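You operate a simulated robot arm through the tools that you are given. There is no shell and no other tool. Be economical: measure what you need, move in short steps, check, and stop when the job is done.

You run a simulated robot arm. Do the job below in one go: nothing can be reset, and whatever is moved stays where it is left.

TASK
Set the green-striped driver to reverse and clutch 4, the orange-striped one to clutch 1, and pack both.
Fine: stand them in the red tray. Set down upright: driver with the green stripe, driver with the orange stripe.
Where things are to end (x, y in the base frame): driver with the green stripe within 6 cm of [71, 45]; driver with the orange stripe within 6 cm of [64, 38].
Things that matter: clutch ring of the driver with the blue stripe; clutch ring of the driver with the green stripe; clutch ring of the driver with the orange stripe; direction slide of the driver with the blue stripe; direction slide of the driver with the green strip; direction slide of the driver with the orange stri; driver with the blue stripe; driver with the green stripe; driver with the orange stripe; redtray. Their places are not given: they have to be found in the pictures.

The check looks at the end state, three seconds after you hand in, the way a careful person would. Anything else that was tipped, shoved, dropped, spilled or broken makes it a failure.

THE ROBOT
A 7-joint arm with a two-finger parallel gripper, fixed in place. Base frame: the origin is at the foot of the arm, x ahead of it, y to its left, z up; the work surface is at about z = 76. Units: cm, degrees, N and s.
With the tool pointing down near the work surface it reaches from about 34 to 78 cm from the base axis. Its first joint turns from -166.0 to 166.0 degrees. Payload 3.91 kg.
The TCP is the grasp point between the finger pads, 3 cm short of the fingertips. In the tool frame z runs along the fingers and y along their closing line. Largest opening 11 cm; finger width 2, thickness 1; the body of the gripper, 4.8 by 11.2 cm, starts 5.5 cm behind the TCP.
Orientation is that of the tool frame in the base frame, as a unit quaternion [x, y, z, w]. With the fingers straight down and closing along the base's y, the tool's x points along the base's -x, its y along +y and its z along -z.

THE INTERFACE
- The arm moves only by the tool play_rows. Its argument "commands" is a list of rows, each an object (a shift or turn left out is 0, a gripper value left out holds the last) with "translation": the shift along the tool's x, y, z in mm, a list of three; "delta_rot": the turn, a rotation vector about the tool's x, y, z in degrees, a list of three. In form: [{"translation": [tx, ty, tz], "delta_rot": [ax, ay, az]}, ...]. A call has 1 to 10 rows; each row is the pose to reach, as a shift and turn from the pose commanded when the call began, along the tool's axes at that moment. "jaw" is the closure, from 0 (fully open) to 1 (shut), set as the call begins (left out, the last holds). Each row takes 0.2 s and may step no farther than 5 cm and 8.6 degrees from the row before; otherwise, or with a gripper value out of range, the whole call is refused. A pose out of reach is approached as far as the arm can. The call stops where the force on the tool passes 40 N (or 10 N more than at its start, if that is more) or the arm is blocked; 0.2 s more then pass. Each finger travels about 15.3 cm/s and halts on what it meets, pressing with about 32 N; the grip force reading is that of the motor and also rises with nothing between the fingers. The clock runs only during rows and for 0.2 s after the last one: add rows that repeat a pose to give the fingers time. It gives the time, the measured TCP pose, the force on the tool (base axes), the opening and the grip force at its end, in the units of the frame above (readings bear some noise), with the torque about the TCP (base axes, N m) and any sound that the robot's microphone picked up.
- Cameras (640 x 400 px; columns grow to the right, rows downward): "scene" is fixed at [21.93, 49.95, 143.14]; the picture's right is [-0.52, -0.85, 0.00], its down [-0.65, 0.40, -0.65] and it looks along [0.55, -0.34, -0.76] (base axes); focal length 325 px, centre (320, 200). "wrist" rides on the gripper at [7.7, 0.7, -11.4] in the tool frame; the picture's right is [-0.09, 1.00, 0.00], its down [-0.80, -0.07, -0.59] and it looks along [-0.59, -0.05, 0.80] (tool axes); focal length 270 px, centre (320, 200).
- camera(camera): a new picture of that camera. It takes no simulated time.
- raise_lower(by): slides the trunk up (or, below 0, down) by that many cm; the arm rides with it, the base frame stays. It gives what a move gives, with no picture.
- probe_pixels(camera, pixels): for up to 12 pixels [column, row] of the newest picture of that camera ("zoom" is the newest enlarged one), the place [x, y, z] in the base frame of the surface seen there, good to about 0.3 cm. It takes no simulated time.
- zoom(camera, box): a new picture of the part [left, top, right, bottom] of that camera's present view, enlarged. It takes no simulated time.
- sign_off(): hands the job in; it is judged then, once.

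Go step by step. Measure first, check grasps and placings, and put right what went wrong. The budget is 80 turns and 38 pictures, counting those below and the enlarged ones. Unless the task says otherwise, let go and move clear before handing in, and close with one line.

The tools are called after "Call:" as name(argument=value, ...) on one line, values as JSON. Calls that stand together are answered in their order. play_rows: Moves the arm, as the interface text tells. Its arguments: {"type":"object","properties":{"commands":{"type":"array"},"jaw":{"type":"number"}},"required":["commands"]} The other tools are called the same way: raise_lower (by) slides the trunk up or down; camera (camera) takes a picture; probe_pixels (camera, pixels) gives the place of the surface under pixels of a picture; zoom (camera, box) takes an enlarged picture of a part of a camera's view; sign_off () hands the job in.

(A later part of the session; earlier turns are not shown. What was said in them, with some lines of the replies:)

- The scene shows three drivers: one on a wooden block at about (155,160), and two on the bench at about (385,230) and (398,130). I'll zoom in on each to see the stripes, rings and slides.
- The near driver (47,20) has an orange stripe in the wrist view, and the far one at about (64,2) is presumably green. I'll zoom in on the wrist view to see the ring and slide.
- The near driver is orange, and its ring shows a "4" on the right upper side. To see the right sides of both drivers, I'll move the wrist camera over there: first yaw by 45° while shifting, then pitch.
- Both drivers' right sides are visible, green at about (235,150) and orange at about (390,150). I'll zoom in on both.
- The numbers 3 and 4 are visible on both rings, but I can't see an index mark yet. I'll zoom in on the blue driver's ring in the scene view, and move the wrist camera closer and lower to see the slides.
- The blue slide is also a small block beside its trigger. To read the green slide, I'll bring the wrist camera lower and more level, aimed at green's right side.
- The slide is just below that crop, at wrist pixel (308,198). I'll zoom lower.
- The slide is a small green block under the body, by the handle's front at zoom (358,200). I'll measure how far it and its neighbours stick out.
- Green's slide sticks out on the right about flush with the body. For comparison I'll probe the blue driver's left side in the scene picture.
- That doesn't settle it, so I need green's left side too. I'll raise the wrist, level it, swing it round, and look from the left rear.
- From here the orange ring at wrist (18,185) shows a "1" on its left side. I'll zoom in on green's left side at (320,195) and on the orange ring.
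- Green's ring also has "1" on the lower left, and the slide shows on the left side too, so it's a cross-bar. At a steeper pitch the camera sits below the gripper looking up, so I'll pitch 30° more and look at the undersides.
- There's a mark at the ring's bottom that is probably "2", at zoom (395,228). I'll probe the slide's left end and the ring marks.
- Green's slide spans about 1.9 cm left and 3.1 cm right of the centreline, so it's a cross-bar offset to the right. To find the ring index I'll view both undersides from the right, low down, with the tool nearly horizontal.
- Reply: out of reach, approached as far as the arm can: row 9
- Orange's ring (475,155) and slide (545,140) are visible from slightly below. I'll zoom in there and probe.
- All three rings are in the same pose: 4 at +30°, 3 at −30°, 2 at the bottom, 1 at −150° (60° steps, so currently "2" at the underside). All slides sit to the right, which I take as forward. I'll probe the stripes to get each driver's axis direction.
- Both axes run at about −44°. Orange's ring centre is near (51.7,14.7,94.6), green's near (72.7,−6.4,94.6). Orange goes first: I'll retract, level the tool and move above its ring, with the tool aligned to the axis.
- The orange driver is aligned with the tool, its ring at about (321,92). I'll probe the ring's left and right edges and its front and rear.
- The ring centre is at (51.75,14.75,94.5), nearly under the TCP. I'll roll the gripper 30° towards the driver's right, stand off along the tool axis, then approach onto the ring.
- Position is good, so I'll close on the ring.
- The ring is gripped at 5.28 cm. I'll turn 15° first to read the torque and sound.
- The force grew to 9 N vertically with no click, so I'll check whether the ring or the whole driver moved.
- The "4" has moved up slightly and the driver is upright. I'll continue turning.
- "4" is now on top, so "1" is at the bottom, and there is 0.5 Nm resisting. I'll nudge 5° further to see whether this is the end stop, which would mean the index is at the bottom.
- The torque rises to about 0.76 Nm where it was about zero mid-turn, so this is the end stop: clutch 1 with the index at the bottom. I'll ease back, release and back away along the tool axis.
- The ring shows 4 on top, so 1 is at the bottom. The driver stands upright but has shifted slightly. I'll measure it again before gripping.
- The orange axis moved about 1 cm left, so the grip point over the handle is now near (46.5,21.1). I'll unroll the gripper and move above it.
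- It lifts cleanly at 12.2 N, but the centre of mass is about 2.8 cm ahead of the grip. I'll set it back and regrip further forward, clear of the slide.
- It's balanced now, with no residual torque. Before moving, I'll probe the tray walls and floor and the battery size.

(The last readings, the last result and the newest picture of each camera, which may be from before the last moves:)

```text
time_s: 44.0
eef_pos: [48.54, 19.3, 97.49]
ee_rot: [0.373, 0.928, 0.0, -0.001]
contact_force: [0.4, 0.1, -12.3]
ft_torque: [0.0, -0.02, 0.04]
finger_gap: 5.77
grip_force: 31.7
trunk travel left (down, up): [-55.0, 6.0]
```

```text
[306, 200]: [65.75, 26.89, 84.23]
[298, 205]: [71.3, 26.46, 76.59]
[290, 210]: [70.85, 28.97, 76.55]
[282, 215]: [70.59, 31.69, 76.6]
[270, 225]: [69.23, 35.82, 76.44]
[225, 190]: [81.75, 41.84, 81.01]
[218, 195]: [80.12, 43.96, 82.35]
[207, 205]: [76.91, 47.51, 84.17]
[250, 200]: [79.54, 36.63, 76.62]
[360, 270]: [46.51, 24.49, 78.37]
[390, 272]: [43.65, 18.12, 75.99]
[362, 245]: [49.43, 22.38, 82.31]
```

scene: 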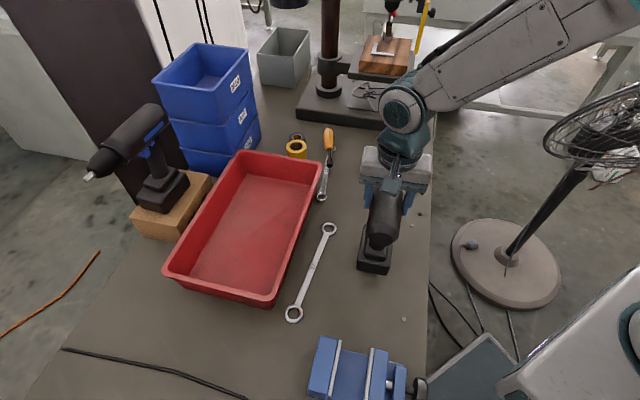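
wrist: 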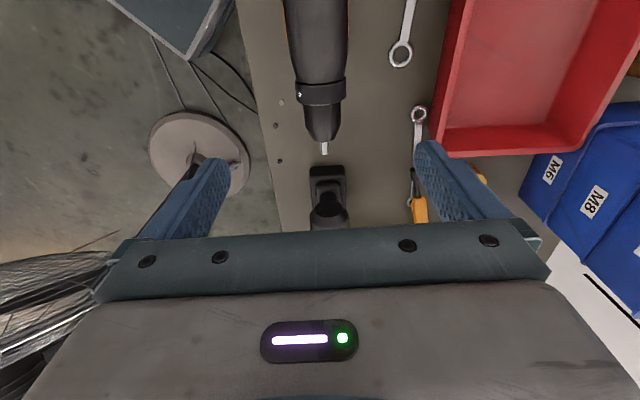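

The tray floor spans enough width for both. I'll lift orange to z≈110, then carry it sideways over the tray to TCP (65.3,37.4).

Call:
play_rows(commands=[{"translation": [0, 0, -30]}, {"translation": [0, 0, -60]}, {"translation": [0, 0, -90]}, {"translation": [0, 0, -120]}, {"translation": [1, 30, -125]}, {"translation": [2, 60, -125]}, {"translation": [2, 90, -125]}, {"translation": [3, 120, -125]}, {"translation": [3, 120, -125]}])

Call:
play_rows(commands=[{"translation": [0, 30, 0]}, {"translation": [0, 60, 0]}, {"translation": [1, 90, 0]}, {"translation": [1, 115, 0]}, {"translation": [1, 127, 0]}, {"translation": [1, 127, 0]}])

```text
time_s: 46.0
eef_pos: [56.59, 28.2, 109.69]
ee_rot: [0.373, 0.928, -0.001, 0.0]
contact_force: [-0.1, 0.0, -12.5]
ft_torque: [-0.02, -0.01, -0.02]
finger_gap: 5.72
grip_force: 31.9
trunk travel left (down, up): [-55.0, 6.0]
```

```text
time_s: 47.4
eef_pos: [65.42, 37.47, 109.79]
ee_rot: [0.373, 0.928, -0.001, -0.001]
contact_force: [0.3, 0.0, -11.8]
ft_torque: [0.02, 0.01, -0.02]
finger_gap: 5.73
grip_force: 31.8
trunk travel left (down, up): [-55.0, 6.0]
```

In place above the tray. I'll descend, taking the last part slowly.

Call:
play_rows(commands=[{"translation": [0, 0, 40]}, {"translation": [0, 0, 80]}, {"translation": [0, 0, 110]}, {"translation": [0, 0, 125]}, {"translation": [0, 0, 130]}, {"translation": [0, 0, 130]}])

Call:
play_rows(commands=[{"translation": [0, 0, 3]}, {"translation": [0, 0, 5]}, {"translation": [0, 0, 7]}, {"translation": [0, 0, 7]}])

```text
time_s: 48.8
eef_pos: [65.43, 37.4, 96.72]
ee_rot: [0.373, 0.928, -0.001, 0.0]
contact_force: [0.8, -0.1, -12.0]
ft_torque: [-0.05, -0.05, 0.0]
finger_gap: 5.76
grip_force: 31.8
trunk travel left (down, up): [-55.0, 6.0]
```

```text
time_s: 49.8
eef_pos: [65.5, 37.44, 96.3]
ee_rot: [0.372, 0.928, 0.001, 0.0]
contact_force: [-0.7, -0.6, -6.3]
ft_torque: [0.02, 0.25, -0.04]
finger_gap: 5.77
grip_force: 32.1
trunk travel left (down, up): [-55.0, 6.0]
```

It has touched down (weight half off), so I'll release and rise.

Call:
play_rows(commands=[{"translation": [0, 0, 0]}, {"translation": [0, 0, 0]}, {"translation": [0, 0, 0]}, {"translation": [0, 0, -40]}, {"translation": [0, 0, -80]}, {"translation": [0, 0, -120]}, {"translation": [0, 0, -160]}, {"translation": [0, 0, -160]}], jaw=0)

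Call:
camera(camera="scene")

```text
time_s: 51.6
eef_pos: [65.35, 37.24, 112.11]
ee_rot: [0.373, 0.928, 0.0, 0.0]
contact_force: [0.8, -0.1, 1.2]
ft_torque: [-0.01, 0.03, 0.01]
finger_gap: 11.03
grip_force: 0.1
out of reach, approached as far as the arm can: row 7
trunk travel left (down, up): [-55.0, 6.0]
```

```text
8 pictures are left
```

scene: 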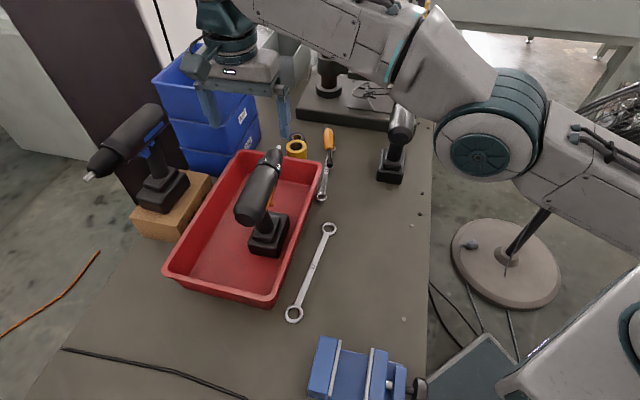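

Orange stands upright in the tray. Next is green's ring: I'll travel to above (72.7,−6.4).

Call:
play_rows(commands=[{"translation": [-36, -27, 20]}, {"translation": [-71, -53, 20]}, {"translation": [-107, -80, 20]}, {"translation": [-142, -106, 20]}, {"translation": [-178, -133, 20]}, {"translation": [-213, -159, 20]}, {"translation": [-249, -186, 20]}, {"translation": [-284, -212, 20]}, {"translation": [-320, -239, 20]}, {"translation": [-355, -265, 20]}])

Call:
camera(camera="wrist")

```text
time_s: 53.8
eef_pos: [75.61, -6.9, 111.19]
ee_rot: [0.374, 0.928, 0.0, 0.0]
contact_force: [0.0, 0.2, 0.2]
ft_torque: [0.03, 0.0, 0.01]
finger_gap: 10.99
grip_force: 0.1
out of reach, approached as far as the arm can: row 1, 2, 3, 4, 5, 6, 7, 8, 9, 10
trunk travel left (down, up): [-55.0, 6.0]
```

```text
7 pictures are left
```

wrist: 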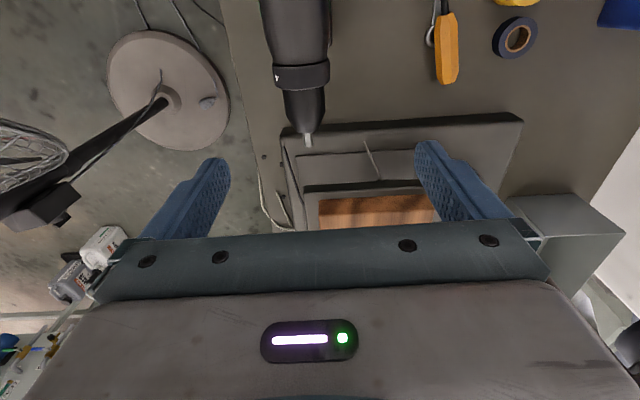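

The arm ended a few centimetres off (reach-limited), but green's ring is visible at about (301,77). I'll probe it to correct.

Call:
probe_pixels(camera="wrist", pixels=[[278, 76], [301, 70], [301, 77], [302, 84], [325, 75], [301, 64], [297, 40], [298, 20], [265, 30], [330, 30], [308, 138], [306, 110]])

```text
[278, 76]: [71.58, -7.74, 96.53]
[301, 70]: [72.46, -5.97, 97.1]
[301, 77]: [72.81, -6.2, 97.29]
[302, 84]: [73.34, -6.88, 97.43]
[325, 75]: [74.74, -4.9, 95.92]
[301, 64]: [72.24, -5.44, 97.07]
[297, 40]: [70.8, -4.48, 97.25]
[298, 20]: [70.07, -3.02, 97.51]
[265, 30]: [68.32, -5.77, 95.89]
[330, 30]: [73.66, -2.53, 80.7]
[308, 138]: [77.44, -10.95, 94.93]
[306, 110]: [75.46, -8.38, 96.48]
```

Call:
play_rows(commands=[{"translation": [12, -8, 40]}, {"translation": [23, -15, 75]}, {"translation": [23, -15, 75]}])

```text
time_s: 54.6
eef_pos: [77.26, -6.52, 104.52]
ee_rot: [0.372, 0.928, 0.0, -0.001]
contact_force: [-0.7, 0.2, 0.7]
ft_torque: [0.02, 0.02, 0.02]
finger_gap: 11.01
grip_force: 0.1
out of reach, approached as far as the arm can: row 1, 2, 3
trunk travel left (down, up): [-55.0, 6.0]
```

The readings don't match the commands, so the solver looks stuck near a joint limit. I'll pull inward and up to recover.

Call:
play_rows(commands=[{"translation": [0, 0, -60]}, {"translation": [23, -20, -60]}, {"translation": [46, -39, -60]}, {"translation": [69, -58, -60]}, {"translation": [92, -78, -60]}, {"translation": [92, -78, -60]}, {"translation": [92, -78, -60]}])

```text
refused: row 1 steps farther than a row can; nothing moved
```

Call:
play_rows(commands=[{"translation": [0, 0, -30]}, {"translation": [0, 0, -60]}, {"translation": [23, -20, -60]}, {"translation": [46, -39, -60]}, {"translation": [69, -58, -60]}, {"translation": [92, -78, -60]}, {"translation": [92, -78, -60]}, {"translation": [92, -78, -60]}])

```text
time_s: 56.4
eef_pos: [74.96, -6.94, 113.3]
ee_rot: [0.373, 0.928, 0.0, -0.002]
contact_force: [0.6, 0.2, 0.4]
ft_torque: [0.01, 0.02, -0.03]
finger_gap: 11.03
grip_force: 0.0
out of reach, approached as far as the arm can: row 1, 2, 3, 4, 5, 6, 7, 8
trunk travel left (down, up): [-55.0, 6.0]
```

The readings fit a fully stretched arm. I'll try rolling the tool 30° towards the robot side to bend the elbow.

Call:
play_rows(commands=[{"delta_rot": [-8, 0, 0]}, {"delta_rot": [-16, 0, 0]}, {"delta_rot": [-24, 0, 0]}, {"delta_rot": [-30, 0, 0]}, {"delta_rot": [-30, 0, 0]}])

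```text
time_s: 57.6
eef_pos: [80.85, -8.42, 115.2]
ee_rot: [0.36, 0.897, 0.24, 0.095]
contact_force: [0.0, -0.4, -0.4]
ft_torque: [-0.01, 0.0, 0.02]
finger_gap: 11.02
grip_force: 0.0
out of reach, approached as far as the arm can: row 1, 2, 3, 4, 5
trunk travel left (down, up): [-55.0, 6.0]
```

Still stretched: the elbow seems pinned at its straight limit. I'll command outward past full reach, then inward, to free it; the TCP is at z=115, clear of everything.

Call:
play_rows(commands=[{"translation": [-35, 29, 3]}, {"translation": [-70, 58, 6]}, {"translation": [-105, 87, 9]}, {"translation": [-140, 116, 12]}, {"translation": [-175, 145, 15]}, {"translation": [-210, 174, 18]}, {"translation": [-245, 203, 21]}, {"translation": [-280, 232, 24]}, {"translation": [-300, 250, 27]}])

Call:
play_rows(commands=[{"translation": [37, -31, -3]}, {"translation": [74, -62, -6]}, {"translation": [111, -93, -9]}, {"translation": [148, -124, -12]}, {"translation": [185, -155, -15]}, {"translation": [222, -186, -18]}, {"translation": [259, -217, -21]}, {"translation": [296, -248, -24]}, {"translation": [296, -248, -24]}])

```text
time_s: 59.0
eef_pos: [81.28, -8.35, 114.91]
ee_rot: [0.366, 0.894, 0.238, 0.102]
contact_force: [-28.1, -36.5, 1.6]
ft_torque: [1.97, -1.79, -1.86]
finger_gap: 11.02
grip_force: 0.0
out of reach, approached as far as the arm can: row 1, 2, 3, 4, 5, 6
trunk travel left (down, up): [-55.0, 6.0]
stopped in row 6: the force on the tool passed its limit at 41 N (the readings are from after the stop); the commanded pose is now the measured one
```

```text
time_s: 61.0
eef_pos: [79.72, -11.59, 116.31]
ee_rot: [0.359, 0.897, 0.24, 0.098]
contact_force: [-0.3, -0.1, -0.7]
ft_torque: [0.02, 0.0, 0.0]
finger_gap: 10.99
grip_force: 0.0
out of reach, approached as far as the arm can: row 1, 2, 3, 4, 5, 6, 7, 8, 9
trunk travel left (down, up): [-55.0, 6.0]
```

Still stuck, and the tool brushed something. I'll take a scene picture to see the arm and check nothing was disturbed.

Call:
camera(camera="scene")

```text
6 pictures are left
```

scene: 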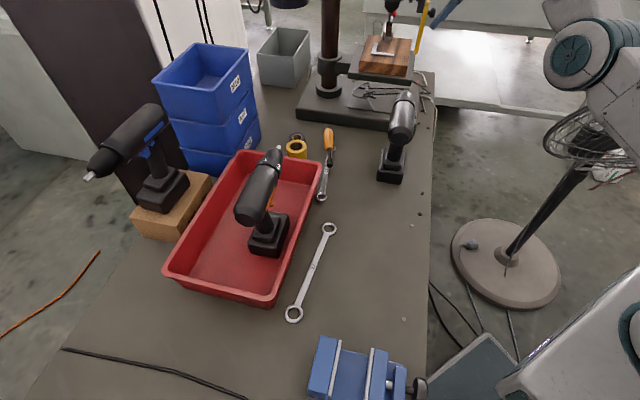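

Nothing was disturbed. I'll try the trunk, raising it 4 cm to change the geometry, which is the safe direction.

Call:
raise_lower(by=4)

Call:
play_rows(commands=[{"translation": [0, 0, 0], "delta_rot": [0, 0, -6]}, {"translation": [0, 0, 0], "delta_rot": [0, 0, -12]}, {"translation": [0, 0, 0], "delta_rot": [0, 0, -12]}])

```text
time_s: 61.8
eef_pos: [79.84, -11.37, 120.37]
ee_rot: [0.359, 0.897, 0.239, 0.098]
contact_force: [0.6, 0.2, 0.3]
ft_torque: [-0.05, 0.0, 0.0]
finger_gap: 11.0
grip_force: 0.1
trunk travel left (down, up): [-59.0, 2.0]
```

```text
time_s: 62.6
eef_pos: [79.81, -11.44, 120.18]
ee_rot: [0.263, 0.93, 0.226, 0.123]
contact_force: [0.2, -0.5, -0.1]
ft_torque: [-0.01, -0.01, -0.02]
finger_gap: 11.01
grip_force: 0.1
trunk travel left (down, up): [-59.0, 2.0]
```

The commanded pose is reset and no longer flagged. I'll move inward in small steps.

Call:
play_rows(commands=[{"translation": [7, -3, -2]}, {"translation": [14, -5, -5]}, {"translation": [22, -8, -7]}, {"translation": [29, -11, -10]}, {"translation": [36, -14, -12]}, {"translation": [43, -16, -14]}, {"translation": [50, -19, -17]}, {"translation": [58, -22, -19]}, {"translation": [65, -24, -22]}, {"translation": [72, -27, -24]}])

```text
time_s: 64.8
eef_pos: [78.5, -12.46, 122.99]
ee_rot: [0.262, 0.93, 0.227, 0.123]
contact_force: [0.0, 0.4, -0.2]
ft_torque: [-0.03, 0.0, -0.03]
finger_gap: 10.99
grip_force: 0.0
out of reach, approached as far as the arm can: row 1, 2, 3, 4, 5, 6, 7, 8, 9, 10
trunk travel left (down, up): [-59.0, 2.0]
```

The elbow is pinned on the over-straight side. I'll swing to a free sector (azimuth ~12°) with the tool vertical again, then command outward and downward to fold it the proper way.

Call:
play_rows(commands=[{"delta_rot": [0, 0, 6]}, {"delta_rot": [0, 0, 12]}])

Call:
play_rows(commands=[{"translation": [25, 28, 14], "delta_rot": [5, 0, 0]}, {"translation": [51, 57, 29], "delta_rot": [10, 0, 0]}, {"translation": [76, 85, 43], "delta_rot": [15, 0, 0]}, {"translation": [102, 114, 58], "delta_rot": [20, 0, 0]}, {"translation": [127, 142, 72], "delta_rot": [25, 0, 0]}, {"translation": [153, 171, 87], "delta_rot": [30, 0, 0]}, {"translation": [153, 171, 87], "delta_rot": [30, 0, 0]}])

```text
time_s: 65.4
eef_pos: [78.5, -12.64, 122.9]
ee_rot: [0.361, 0.896, 0.238, 0.098]
contact_force: [0.1, 0.4, -1.2]
ft_torque: [0.0, 0.03, 0.0]
finger_gap: 11.0
grip_force: 0.1
trunk travel left (down, up): [-59.0, 2.0]
```

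```text
time_s: 67.0
eef_pos: [72.86, 10.95, 122.51]
ee_rot: [0.375, 0.927, -0.003, 0.001]
contact_force: [0.8, -0.4, -0.4]
ft_torque: [0.01, 0.02, -0.01]
finger_gap: 10.99
grip_force: 0.0
out of reach, approached as far as the arm can: row 2, 3, 4, 5, 6, 7
trunk travel left (down, up): [-59.0, 2.0]
```

Now the commanded pose tracks the reached pose. I'll go down and slightly outward.

Call:
play_rows(commands=[{"translation": [-5, 8, 25]}, {"translation": [-10, 16, 50]}, {"translation": [-16, 25, 80]}, {"translation": [-22, 35, 110]}, {"translation": [-22, 35, 110]}])

Call:
play_rows(commands=[{"translation": [10, -10, 20]}, {"translation": [20, -20, 30]}, {"translation": [35, -35, 30]}, {"translation": [50, -50, 30]}, {"translation": [50, -50, 30]}])

```text
time_s: 68.2
eef_pos: [76.31, 12.12, 111.22]
ee_rot: [0.373, 0.928, -0.001, 0.003]
contact_force: [0.6, -0.3, -0.3]
ft_torque: [-0.01, 0.0, -0.02]
finger_gap: 11.0
grip_force: 0.1
out of reach, approached as far as the arm can: row 4, 5
trunk travel left (down, up): [-59.0, 2.0]
```

```text
time_s: 69.4
eef_pos: [69.26, 11.97, 108.24]
ee_rot: [0.372, 0.928, -0.002, 0.002]
contact_force: [0.1, -0.1, 0.6]
ft_torque: [0.01, 0.03, 0.01]
finger_gap: 11.03
grip_force: 0.1
trunk travel left (down, up): [-59.0, 2.0]
```

It's freed and following commands again. I'll move to above green's ring, staying low and inside the reach.

Call:
play_rows(commands=[{"translation": [-31, -22, 10]}, {"translation": [-61, -43, 20]}, {"translation": [-92, -65, 30]}, {"translation": [-122, -86, 40]}, {"translation": [-153, -108, 52]}, {"translation": [-153, -108, 52]}])

```text
time_s: 70.8
eef_pos: [72.91, -6.24, 103.29]
ee_rot: [0.371, 0.929, -0.001, 0.003]
contact_force: [0.3, -0.8, 0.5]
ft_torque: [-0.02, 0.0, 0.04]
finger_gap: 11.01
grip_force: 0.1
trunk travel left (down, up): [-59.0, 2.0]
```

Centred above the ring. I'll descend and close.

Call:
play_rows(commands=[{"translation": [0, -1.5, 40]}, {"translation": [0, -1.5, 80]}, {"translation": [0, -1.5, 88]}, {"translation": [0, -1.5, 88]}])

Call:
play_rows(commands=[{"translation": [0, 0, 0]}, {"translation": [0, 0, 0]}, {"translation": [0, 0, 0]}], jaw=1)

```text
time_s: 71.8
eef_pos: [72.52, -6.6, 94.47]
ee_rot: [0.372, 0.928, -0.001, 0.001]
contact_force: [-0.5, -0.5, 0.2]
ft_torque: [0.01, 0.02, 0.02]
finger_gap: 10.99
grip_force: 0.0
trunk travel left (down, up): [-59.0, 2.0]
```

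```text
time_s: 72.6
eef_pos: [72.61, -6.59, 94.4]
ee_rot: [0.373, 0.928, -0.001, 0.002]
contact_force: [2.4, 1.7, 0.6]
ft_torque: [-0.01, -0.07, 0.02]
finger_gap: 5.29
grip_force: 32.5
trunk travel left (down, up): [-59.0, 2.0]
```

The ring is gripped (5.29 cm). I'll turn 60° about the driver's axis, with the gripper rolling to the right.

Call:
play_rows(commands=[{"delta_rot": [-5, 0, 0]}, {"delta_rot": [-10, 0, 0]}, {"delta_rot": [-15, 0, 0]}, {"delta_rot": [-20, 0, 0]}, {"delta_rot": [-25, 0, 0]}, {"delta_rot": [-30, 0, 0]}, {"delta_rot": [-30, 0, 0]}])

Call:
play_rows(commands=[{"delta_rot": [-5, 0, 0]}, {"delta_rot": [-10, 0, 0]}, {"delta_rot": [-15, 0, 0]}, {"delta_rot": [-20, 0, 0]}, {"delta_rot": [-25, 0, 0]}, {"delta_rot": [-30, 0, 0]}, {"delta_rot": [-30, 0, 0]}])

```text
time_s: 74.2
eef_pos: [72.73, -6.65, 94.44]
ee_rot: [0.359, 0.897, 0.239, 0.097]
contact_force: [0.5, 1.8, -0.2]
ft_torque: [-0.46, -0.46, -0.01]
finger_gap: 5.28
grip_force: 31.7
trunk travel left (down, up): [-59.0, 2.0]
```

```text
time_s: 75.8
eef_pos: [72.61, -6.54, 94.49]
ee_rot: [0.32, 0.804, 0.464, 0.188]
contact_force: [1.7, 3.1, 1.6]
ft_torque: [-0.27, -0.27, -0.03]
finger_gap: 5.3
grip_force: 32.1
trunk travel left (down, up): [-59.0, 2.0]
```

That turned smoothly. I'll release, roll back around the ring with the fingers open, and regrip.

Call:
play_rows(commands=[{"delta_rot": [0, 0, 0]}, {"delta_rot": [0, 0, 0]}, {"delta_rot": [7, 0, 0]}, {"delta_rot": [14, 0, 0]}, {"delta_rot": [21, 0, 0]}, {"delta_rot": [28, 0, 0]}, {"delta_rot": [35, 0, 0]}, {"delta_rot": [42, 0, 0]}, {"delta_rot": [50, 0, 0]}, {"delta_rot": [58, 0, 0]}], jaw=0)

Call:
play_rows(commands=[{"delta_rot": [2, 0, 0]}, {"delta_rot": [2, 0, 0]}, {"delta_rot": [2, 0, 0]}], jaw=1)

```text
time_s: 78.0
eef_pos: [72.81, -6.63, 94.52]
ee_rot: [0.372, 0.928, 0.013, 0.009]
contact_force: [-0.7, -0.5, -0.4]
ft_torque: [0.02, 0.0, -0.02]
finger_gap: 11.01
grip_force: 0.2
trunk travel left (down, up): [-59.0, 2.0]
```

```text
time_s: 78.8
eef_pos: [72.86, -6.62, 94.45]
ee_rot: [0.372, 0.928, -0.002, 0.004]
contact_force: [3.2, -0.4, 2.9]
ft_torque: [0.02, -0.05, -0.18]
finger_gap: 5.27
grip_force: 32.2
trunk travel left (down, up): [-59.0, 2.0]
```

Regripped. I'll turn the second 60°.

Call:
play_rows(commands=[{"delta_rot": [-6, 0, 0]}, {"delta_rot": [-12, 0, 0]}, {"delta_rot": [-18, 0, 0]}, {"delta_rot": [-24, 0, 0]}, {"delta_rot": [-30, 0, 0]}, {"delta_rot": [-36, 0, 0]}, {"delta_rot": [-42, 0, 0]}, {"delta_rot": [-48, 0, 0]}, {"delta_rot": [-54, 0, 0]}, {"delta_rot": [-60, 0, 0]}])

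```text
time_s: 81.0
eef_pos: [72.69, -6.74, 94.52]
ee_rot: [0.321, 0.804, 0.464, 0.188]
contact_force: [7.1, -1.6, 7.4]
ft_torque: [0.07, -0.03, -0.08]
finger_gap: 5.27
grip_force: 31.3
trunk travel left (down, up): [-59.0, 2.0]
```

There's almost no torque yet, so I'll nudge 6° further to feel for the stop at 4.

Call:
play_rows(commands=[{"delta_rot": [-3, 0, 0]}, {"delta_rot": [-6, 0, 0]}, {"delta_rot": [-6, 0, 0]}])

```text
time_s: 81.8
eef_pos: [72.63, -6.72, 94.42]
ee_rot: [0.311, 0.779, 0.504, 0.205]
contact_force: [2.1, -3.8, 8.1]
ft_torque: [-0.38, 0.72, -0.07]
finger_gap: 5.25
grip_force: 32.1
trunk travel left (down, up): [-59.0, 2.0]
```

The torque rises sharply to −0.77 Nm, the stop at 4. I'll ease back, release and retreat along the tool axis, then check the ring with a picture.

Call:
play_rows(commands=[{"delta_rot": [3, 0, 0]}, {"delta_rot": [6, 0, 0]}, {"delta_rot": [6, 0, 0]}])

Call:
play_rows(commands=[{"translation": [0, 0, 0]}, {"translation": [0, 0, 0]}, {"translation": [0, 0, -40]}, {"translation": [0, 0, -80]}, {"translation": [0, 0, -120]}, {"translation": [0, 0, -150]}, {"translation": [0, 0, -150]}], jaw=0)

Call:
camera(camera="wrist")

```text
time_s: 82.6
eef_pos: [72.77, -6.54, 94.49]
ee_rot: [0.321, 0.805, 0.463, 0.188]
contact_force: [6.6, -0.9, 6.4]
ft_torque: [0.2, 0.14, -0.17]
finger_gap: 5.25
grip_force: 31.9
trunk travel left (down, up): [-59.0, 2.0]
```

```text
time_s: 84.2
eef_pos: [63.8, -16.11, 101.94]
ee_rot: [0.321, 0.805, 0.463, 0.188]
contact_force: [0.5, -0.3, -0.1]
ft_torque: [-0.02, -0.01, -0.02]
finger_gap: 11.01
grip_force: 0.1
trunk travel left (down, up): [-59.0, 2.0]
```

```text
5 pictures are left
```

wrist: 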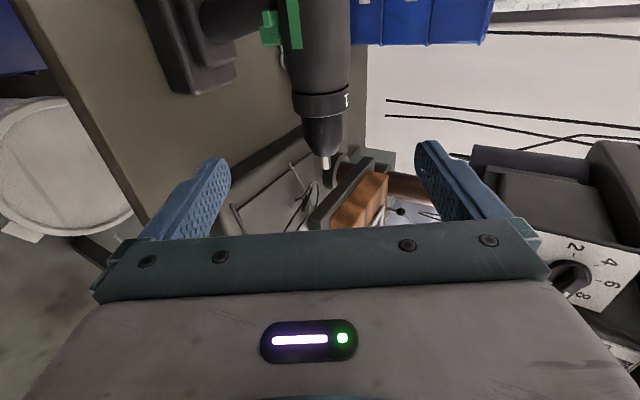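

"1" is now on top, so 4 is at the bottom, as wanted. I'll probe green's current stripe, trigger and slide positions.

Call:
zoom(camera="wrist", box=[232, 0, 328, 60])

Call:
probe_pixels(camera="wrist", pixels=[[291, 8], [297, 40], [294, 25], [282, 13], [279, 13], [270, 18], [270, 35], [280, 45], [282, 22], [321, 98], [250, 15], [215, 70]])

```text
6.67 times, centred on (280, 30) of wrist
```

zoom: 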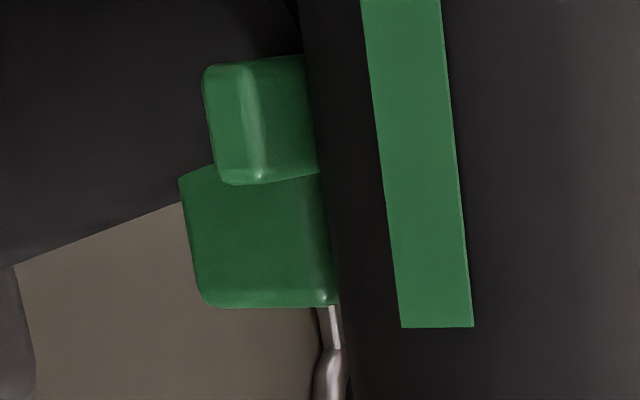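

```text
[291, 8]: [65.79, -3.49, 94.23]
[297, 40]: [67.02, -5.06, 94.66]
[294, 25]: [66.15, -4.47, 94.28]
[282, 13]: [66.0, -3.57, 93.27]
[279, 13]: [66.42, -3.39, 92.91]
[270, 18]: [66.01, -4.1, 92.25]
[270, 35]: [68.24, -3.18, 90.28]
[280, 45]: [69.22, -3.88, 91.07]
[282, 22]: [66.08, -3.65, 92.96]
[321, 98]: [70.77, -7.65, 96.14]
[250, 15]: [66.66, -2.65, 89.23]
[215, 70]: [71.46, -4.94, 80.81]
```

Slide end at about (66.0,−4.0,92.3), sitting proud of the body's lower right. A pinch from above rolled 30° puts one finger on the upper-left of the body and the other on the slide end, pushing it left without tipping the driver. I'll go to the stand-off point.

Call:
play_rows(commands=[{"translation": [17, 16, 9], "delta_rot": [7.5, 0, 0]}, {"translation": [34, 33, 18], "delta_rot": [15, 0, 0]}, {"translation": [52, 50, 28], "delta_rot": [22.5, 0, 0]}, {"translation": [69, 66, 37], "delta_rot": [30, 0, 0]}, {"translation": [69, 66, 37], "delta_rot": [30, 0, 0]}])

```text
time_s: 85.4
eef_pos: [63.23, -6.6, 105.83]
ee_rot: [0.36, 0.896, 0.238, 0.099]
contact_force: [-0.5, -0.5, 0.5]
ft_torque: [0.02, 0.04, -0.02]
finger_gap: 11.0
grip_force: 0.2
trunk travel left (down, up): [-59.0, 2.0]
```

Call:
play_rows(commands=[{"translation": [0, 0, 40]}, {"translation": [0, 0, 80]}, {"translation": [0, 0, 120]}, {"translation": [0, 0, 120]}])

Call:
play_rows(commands=[{"translation": [0, 0, 0]}, {"translation": [0, 0, 0]}, {"translation": [0, 0, 0]}], jaw=0.4)

Call:
play_rows(commands=[{"translation": [0, 0, 0]}, {"translation": [0, 0, 0]}, {"translation": [0, 0, 0]}], jaw=1)

```text
time_s: 86.4
eef_pos: [67.39, -2.19, 95.27]
ee_rot: [0.358, 0.897, 0.24, 0.099]
contact_force: [0.5, 0.3, 0.1]
ft_torque: [-0.01, 0.03, -0.02]
finger_gap: 11.01
grip_force: 0.0
trunk travel left (down, up): [-59.0, 2.0]
```

```text
time_s: 87.2
eef_pos: [67.45, -2.26, 95.37]
ee_rot: [0.359, 0.897, 0.239, 0.098]
contact_force: [0.4, 0.3, -0.1]
ft_torque: [-0.01, 0.0, 0.01]
finger_gap: 6.61
grip_force: 0.0
trunk travel left (down, up): [-59.0, 2.0]
```

```text
time_s: 88.0
eef_pos: [67.37, -2.22, 95.41]
ee_rot: [0.359, 0.896, 0.239, 0.1]
contact_force: [-0.2, -1.0, 9.8]
ft_torque: [-0.42, 0.73, 0.04]
finger_gap: 5.72
grip_force: 31.6
trunk travel left (down, up): [-59.0, 2.0]
```

The gap is 5.72 with an off-centre torque, so a finger did press on something low. I'll release, back off to the earlier viewing pose and look at the slide.

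Call:
play_rows(commands=[{"translation": [0, 0, 0]}, {"translation": [0, 0, 0]}, {"translation": [0, 0, -40]}, {"translation": [0, 0, -80]}, {"translation": [0, 0, -120]}, {"translation": [0, 0, -120]}], jaw=0)

Call:
play_rows(commands=[{"translation": [-17, -24, 4], "delta_rot": [-7.5, 0, 0]}, {"translation": [-34, -40, 4], "delta_rot": [-15, 0, 0]}, {"translation": [-52, -60, 4], "delta_rot": [-22.5, 0, 0]}, {"translation": [-69, -76, 1], "delta_rot": [-30, 0, 0]}, {"translation": [-69, -76, 1], "delta_rot": [-30, 0, 0]}])

Call:
zoom(camera="wrist", box=[212, 0, 372, 100])

```text
time_s: 89.4
eef_pos: [63.1, -6.53, 105.68]
ee_rot: [0.359, 0.897, 0.238, 0.098]
contact_force: [-0.2, -0.1, 0.6]
ft_torque: [0.01, 0.0, -0.01]
finger_gap: 11.01
grip_force: 0.0
trunk travel left (down, up): [-59.0, 2.0]
```

```text
time_s: 90.6
eef_pos: [63.89, -16.04, 102.07]
ee_rot: [0.321, 0.804, 0.464, 0.189]
contact_force: [0.2, -0.6, -0.9]
ft_torque: [-0.01, 0.0, 0.01]
finger_gap: 11.01
grip_force: 0.2
trunk travel left (down, up): [-59.0, 2.0]
```

```text
4.00 times, centred on (292, 50) of wrist
```

zoom: 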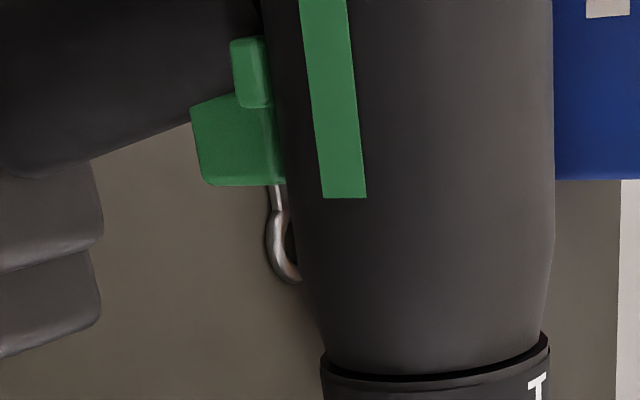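

The slide now shows about 10 px wide where it was 15 px, so it moved left. I'll probe it for confirmation.

Call:
probe_pixels(camera="zoom", pixels=[[240, 70], [248, 60], [260, 70], [260, 95], [220, 140], [250, 150], [330, 60], [345, 170], [325, 20], [440, 200]])

```text
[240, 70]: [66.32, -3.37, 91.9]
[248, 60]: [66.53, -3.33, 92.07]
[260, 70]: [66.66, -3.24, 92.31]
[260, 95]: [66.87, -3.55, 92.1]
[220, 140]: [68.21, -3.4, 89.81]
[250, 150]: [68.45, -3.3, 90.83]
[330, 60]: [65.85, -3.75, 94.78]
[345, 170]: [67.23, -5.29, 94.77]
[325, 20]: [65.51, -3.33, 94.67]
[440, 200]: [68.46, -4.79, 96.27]
```

The slide end moved about 0.9 cm left and now protrudes on the left, so green is in reverse. Next I'll grip green, rolled 25° and slightly forward of the slide, first moving to the stand-off.

Call:
play_rows(commands=[{"translation": [10, 16, 7], "delta_rot": [7, 0, 0]}, {"translation": [21, 32, 15], "delta_rot": [14, 0, 0]}, {"translation": [31, 47, 23], "delta_rot": [21, 0, 0]}, {"translation": [42, 63, 30], "delta_rot": [28, 0, 0]}, {"translation": [52, 79, 38], "delta_rot": [35, 0, 0]}, {"translation": [52, 79, 38], "delta_rot": [35, 0, 0]}])

```text
time_s: 92.0
eef_pos: [64.81, -7.3, 106.96]
ee_rot: [0.364, 0.906, 0.199, 0.083]
contact_force: [0.4, -0.2, 1.4]
ft_torque: [0.0, 0.02, 0.02]
finger_gap: 11.0
grip_force: 0.1
trunk travel left (down, up): [-59.0, 2.0]
```

Call:
play_rows(commands=[{"translation": [-1, 2, 40]}, {"translation": [-1, 2, 80]}, {"translation": [-1, 2, 120]}, {"translation": [-1, 2, 120]}])

Call:
play_rows(commands=[{"translation": [0, 0, 0]}, {"translation": [0, 0, 0]}, {"translation": [0, 0, 0]}], jaw=1)

Call:
play_rows(commands=[{"translation": [0, 4, -9]}, {"translation": [0, 8, -18]}, {"translation": [0, 8, -18]}])

```text
time_s: 93.0
eef_pos: [68.69, -3.47, 96.06]
ee_rot: [0.362, 0.906, 0.2, 0.084]
contact_force: [0.8, 0.5, -0.3]
ft_torque: [0.03, -0.01, 0.0]
finger_gap: 11.0
grip_force: 0.0
trunk travel left (down, up): [-59.0, 2.0]
```

```text
time_s: 93.8
eef_pos: [68.6, -3.46, 96.1]
ee_rot: [0.363, 0.906, 0.2, 0.085]
contact_force: [2.8, 2.8, 2.7]
ft_torque: [0.1, -0.12, -0.1]
finger_gap: 5.7
grip_force: 32.3
trunk travel left (down, up): [-59.0, 2.0]
```

```text
time_s: 94.6
eef_pos: [68.65, -3.53, 97.87]
ee_rot: [0.364, 0.906, 0.199, 0.082]
contact_force: [-0.7, 0.0, -11.9]
ft_torque: [-0.12, 0.01, 0.01]
finger_gap: 5.69
grip_force: 32.1
trunk travel left (down, up): [-59.0, 2.0]
```

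Green lifts cleanly. I'll carry it around: raise, then back along its own axis to clear orange, sideways past the tray's near end, then forward beside orange.

Call:
play_rows(commands=[{"translation": [10, 17, -36]}, {"translation": [20, 34, -73]}, {"translation": [45, 45, -96]}, {"translation": [85, 45, -96]}, {"translation": [125, 45, -96]}, {"translation": [165, 45, -96]}, {"translation": [205, 45, -96]}, {"translation": [245, 45, -96]}, {"translation": [285, 45, -96]}, {"translation": [285, 45, -96]}])

Call:
play_rows(commands=[{"translation": [40, 0, 0]}, {"translation": [80, 0, 0]}, {"translation": [120, 0, 0]}, {"translation": [160, 0, 0]}, {"translation": [200, 0, 0]}, {"translation": [240, 0, 0]}, {"translation": [280, 0, 0]}, {"translation": [280, 0, 0]}])

```text
time_s: 96.8
eef_pos: [47.97, 16.13, 108.68]
ee_rot: [0.364, 0.906, 0.199, 0.082]
contact_force: [0.4, -0.3, -12.1]
ft_torque: [-0.09, -0.02, 0.03]
finger_gap: 5.71
grip_force: 32.1
trunk travel left (down, up): [-59.0, 2.0]
```

```text
time_s: 98.6
eef_pos: [27.62, 35.67, 108.37]
ee_rot: [0.362, 0.907, 0.199, 0.083]
contact_force: [0.0, 0.5, -12.1]
ft_torque: [-0.14, 0.02, -0.04]
finger_gap: 5.69
grip_force: 31.7
trunk travel left (down, up): [-59.0, 2.0]
```

No reach flags. Now sideways 35.7 cm past the tray's near end.

Call:
play_rows(commands=[{"translation": [0, 36, 17]}, {"translation": [0, 72, 34]}, {"translation": [0, 108, 50]}, {"translation": [0, 144, 67]}, {"translation": [0, 180, 84]}, {"translation": [0, 216, 101]}, {"translation": [0, 252, 118]}, {"translation": [0, 288, 135]}, {"translation": [0, 323, 151]}, {"translation": [0, 323, 151]}])

```text
time_s: 100.8
eef_pos: [52.4, 61.33, 108.15]
ee_rot: [0.363, 0.907, 0.198, 0.082]
contact_force: [-0.1, -0.5, -11.6]
ft_torque: [-0.09, 0.06, 0.02]
finger_gap: 5.74
grip_force: 32.2
trunk travel left (down, up): [-59.0, 2.0]
```

On track (L=80.5). I'll move forward along the axis, beside orange, in two stages with a picture at the hover.

Call:
play_rows(commands=[{"translation": [-40, 0, 0]}, {"translation": [-80, 0, 0]}, {"translation": [-120, 0, 0]}, {"translation": [-160, 0, 0]}, {"translation": [-200, 0, 0]}, {"translation": [-235, 0, 0]}, {"translation": [-260, 0, 0]}, {"translation": [-260, 0, 0]}])

Call:
camera(camera="scene")

```text
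time_s: 102.6
eef_pos: [71.18, 43.62, 108.22]
ee_rot: [0.363, 0.906, 0.2, 0.082]
contact_force: [0.0, 0.7, -11.9]
ft_torque: [-0.11, 0.01, 0.04]
finger_gap: 5.73
grip_force: 31.7
trunk travel left (down, up): [-59.0, 2.0]
```

```text
2 pictures are left
```

scene: 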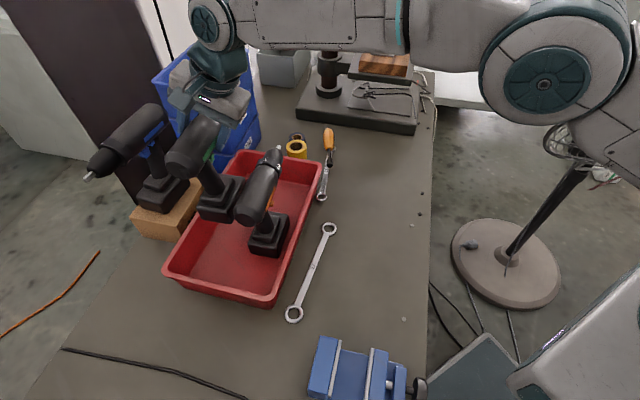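

The hover looks right. I'll check clearances to the blue bins, the tray's far wall and the neighbours before lowering.

Call:
probe_pixels(camera="scene", pixels=[[245, 90], [250, 140], [180, 110], [175, 75], [232, 185], [200, 212], [240, 195], [228, 215], [205, 195], [188, 185], [258, 245], [268, 222]])

```text
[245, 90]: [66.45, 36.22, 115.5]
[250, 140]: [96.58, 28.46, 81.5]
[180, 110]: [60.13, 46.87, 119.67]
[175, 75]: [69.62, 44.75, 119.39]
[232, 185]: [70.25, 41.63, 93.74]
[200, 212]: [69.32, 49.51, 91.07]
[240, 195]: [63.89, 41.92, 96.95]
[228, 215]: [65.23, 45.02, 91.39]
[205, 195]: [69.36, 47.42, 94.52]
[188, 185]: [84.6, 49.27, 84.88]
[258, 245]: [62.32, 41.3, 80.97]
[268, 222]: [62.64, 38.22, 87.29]
```

The battery spans L≈77.7–84, within the tray floor (to ~86) and 2 cm clear of orange's battery. I'll lower it.

Call:
play_rows(commands=[{"translation": [0, -12, 27]}, {"translation": [0, -25, 54]}, {"translation": [0, -38, 82]}, {"translation": [0, -44, 95]}, {"translation": [0, -44, 95]}])

Call:
play_rows(commands=[{"translation": [0, -1.3, 2.7]}, {"translation": [0, -2.5, 5.4]}, {"translation": [0, -3.6, 7.7]}, {"translation": [0, -3.6, 7.7]}])

```text
time_s: 103.8
eef_pos: [71.3, 43.52, 97.84]
ee_rot: [0.363, 0.906, 0.199, 0.082]
contact_force: [0.3, 1.3, -12.5]
ft_torque: [-0.08, -0.01, -0.04]
finger_gap: 5.73
grip_force: 31.9
trunk travel left (down, up): [-59.0, 2.0]
```

```text
time_s: 104.8
eef_pos: [71.26, 43.44, 96.83]
ee_rot: [0.362, 0.907, 0.199, 0.082]
contact_force: [0.0, 0.4, -12.4]
ft_torque: [-0.13, 0.04, -0.02]
finger_gap: 5.71
grip_force: 31.8
trunk travel left (down, up): [-59.0, 2.0]
```

Call:
play_rows(commands=[{"translation": [0, -0.8, 1.8]}, {"translation": [0, -1.5, 3.2]}, {"translation": [0, -1.5, 3.2]}])

```text
time_s: 105.6
eef_pos: [71.37, 43.49, 96.77]
ee_rot: [0.363, 0.906, 0.2, 0.085]
contact_force: [-1.4, -2.0, -0.5]
ft_torque: [0.11, 0.4, 0.08]
finger_gap: 5.7
grip_force: 32.2
trunk travel left (down, up): [-59.0, 2.0]
```

It's resting (weight off the gripper). I'll open partly and retreat along the tool axis, then up.

Call:
play_rows(commands=[{"translation": [0, 0, 0]}, {"translation": [0, 0, 0]}, {"translation": [0, 0, -10]}, {"translation": [0, 0, -30]}, {"translation": [0, 0, -60]}, {"translation": [0, 0, -90]}, {"translation": [0, -20, -110]}, {"translation": [0, -40, -120]}, {"translation": [0, -40, -120]}], jaw=0.25)

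Call:
camera(camera="scene")

```text
time_s: 107.6
eef_pos: [65.18, 37.2, 105.81]
ee_rot: [0.363, 0.907, 0.199, 0.083]
contact_force: [-0.1, 0.2, 0.4]
ft_torque: [0.04, 0.02, 0.0]
finger_gap: 8.26
grip_force: 0.0
trunk travel left (down, up): [-59.0, 2.0]
```

```text
1 pictures are left
```

scene: 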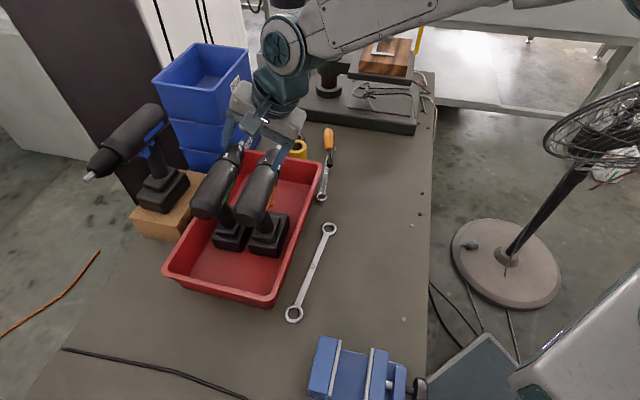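

Both drivers stand upright side by side in the tray. I'll move the arm clear and take one last close look.

Call:
play_rows(commands=[{"translation": [0, 5, -35]}, {"translation": [0, -30, -60]}, {"translation": [0, -65, -85]}, {"translation": [0, -100, -105]}, {"translation": [0, -135, -125]}, {"translation": [0, -160, -140]}, {"translation": [0, -160, -140]}])

Call:
zoom(camera="scene", box=[160, 130, 330, 290])

Call:
probe_pixels(camera="zoom", pixels=[[225, 150], [320, 160], [262, 110], [350, 110], [250, 285], [345, 300]])

```text
time_s: 109.2
eef_pos: [51.12, 22.25, 111.81]
ee_rot: [0.363, 0.906, 0.2, 0.082]
contact_force: [-0.6, 0.2, 0.2]
ft_torque: [0.02, 0.02, -0.03]
finger_gap: 8.24
grip_force: 0.1
trunk travel left (down, up): [-59.0, 2.0]
```

```text
2.50 times, centred on (245, 210) of scene
```

zoom: 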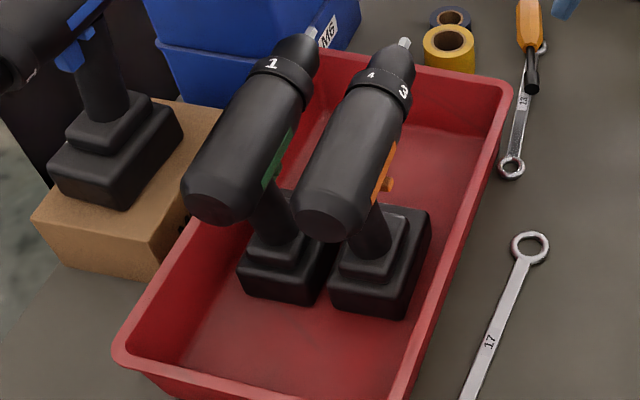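

```text
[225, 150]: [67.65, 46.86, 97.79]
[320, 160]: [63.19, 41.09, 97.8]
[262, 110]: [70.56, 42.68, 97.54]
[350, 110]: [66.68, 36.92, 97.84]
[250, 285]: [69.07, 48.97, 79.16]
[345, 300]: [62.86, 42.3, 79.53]
```

Green shows 1 on top, so 4 is at the index underneath. Orange shows 4 on top, so 1 is at the index. Both drivers stand upright in the red tray near their spots, and the arm is clear, so I'm handing in.

Call:
sign_off()

```text
The job is handed in.
```

I set the green-striped driver to reverse and clutch 4 and the orange-striped one to clutch 1, and both stand upright in the red tray near their target spots. There are no visible marks for the direction or the clutch index. I took the slides' starting side as forward and the number at the bottom of the ring as the setting, which fits the end stops I felt at 1 and 4.
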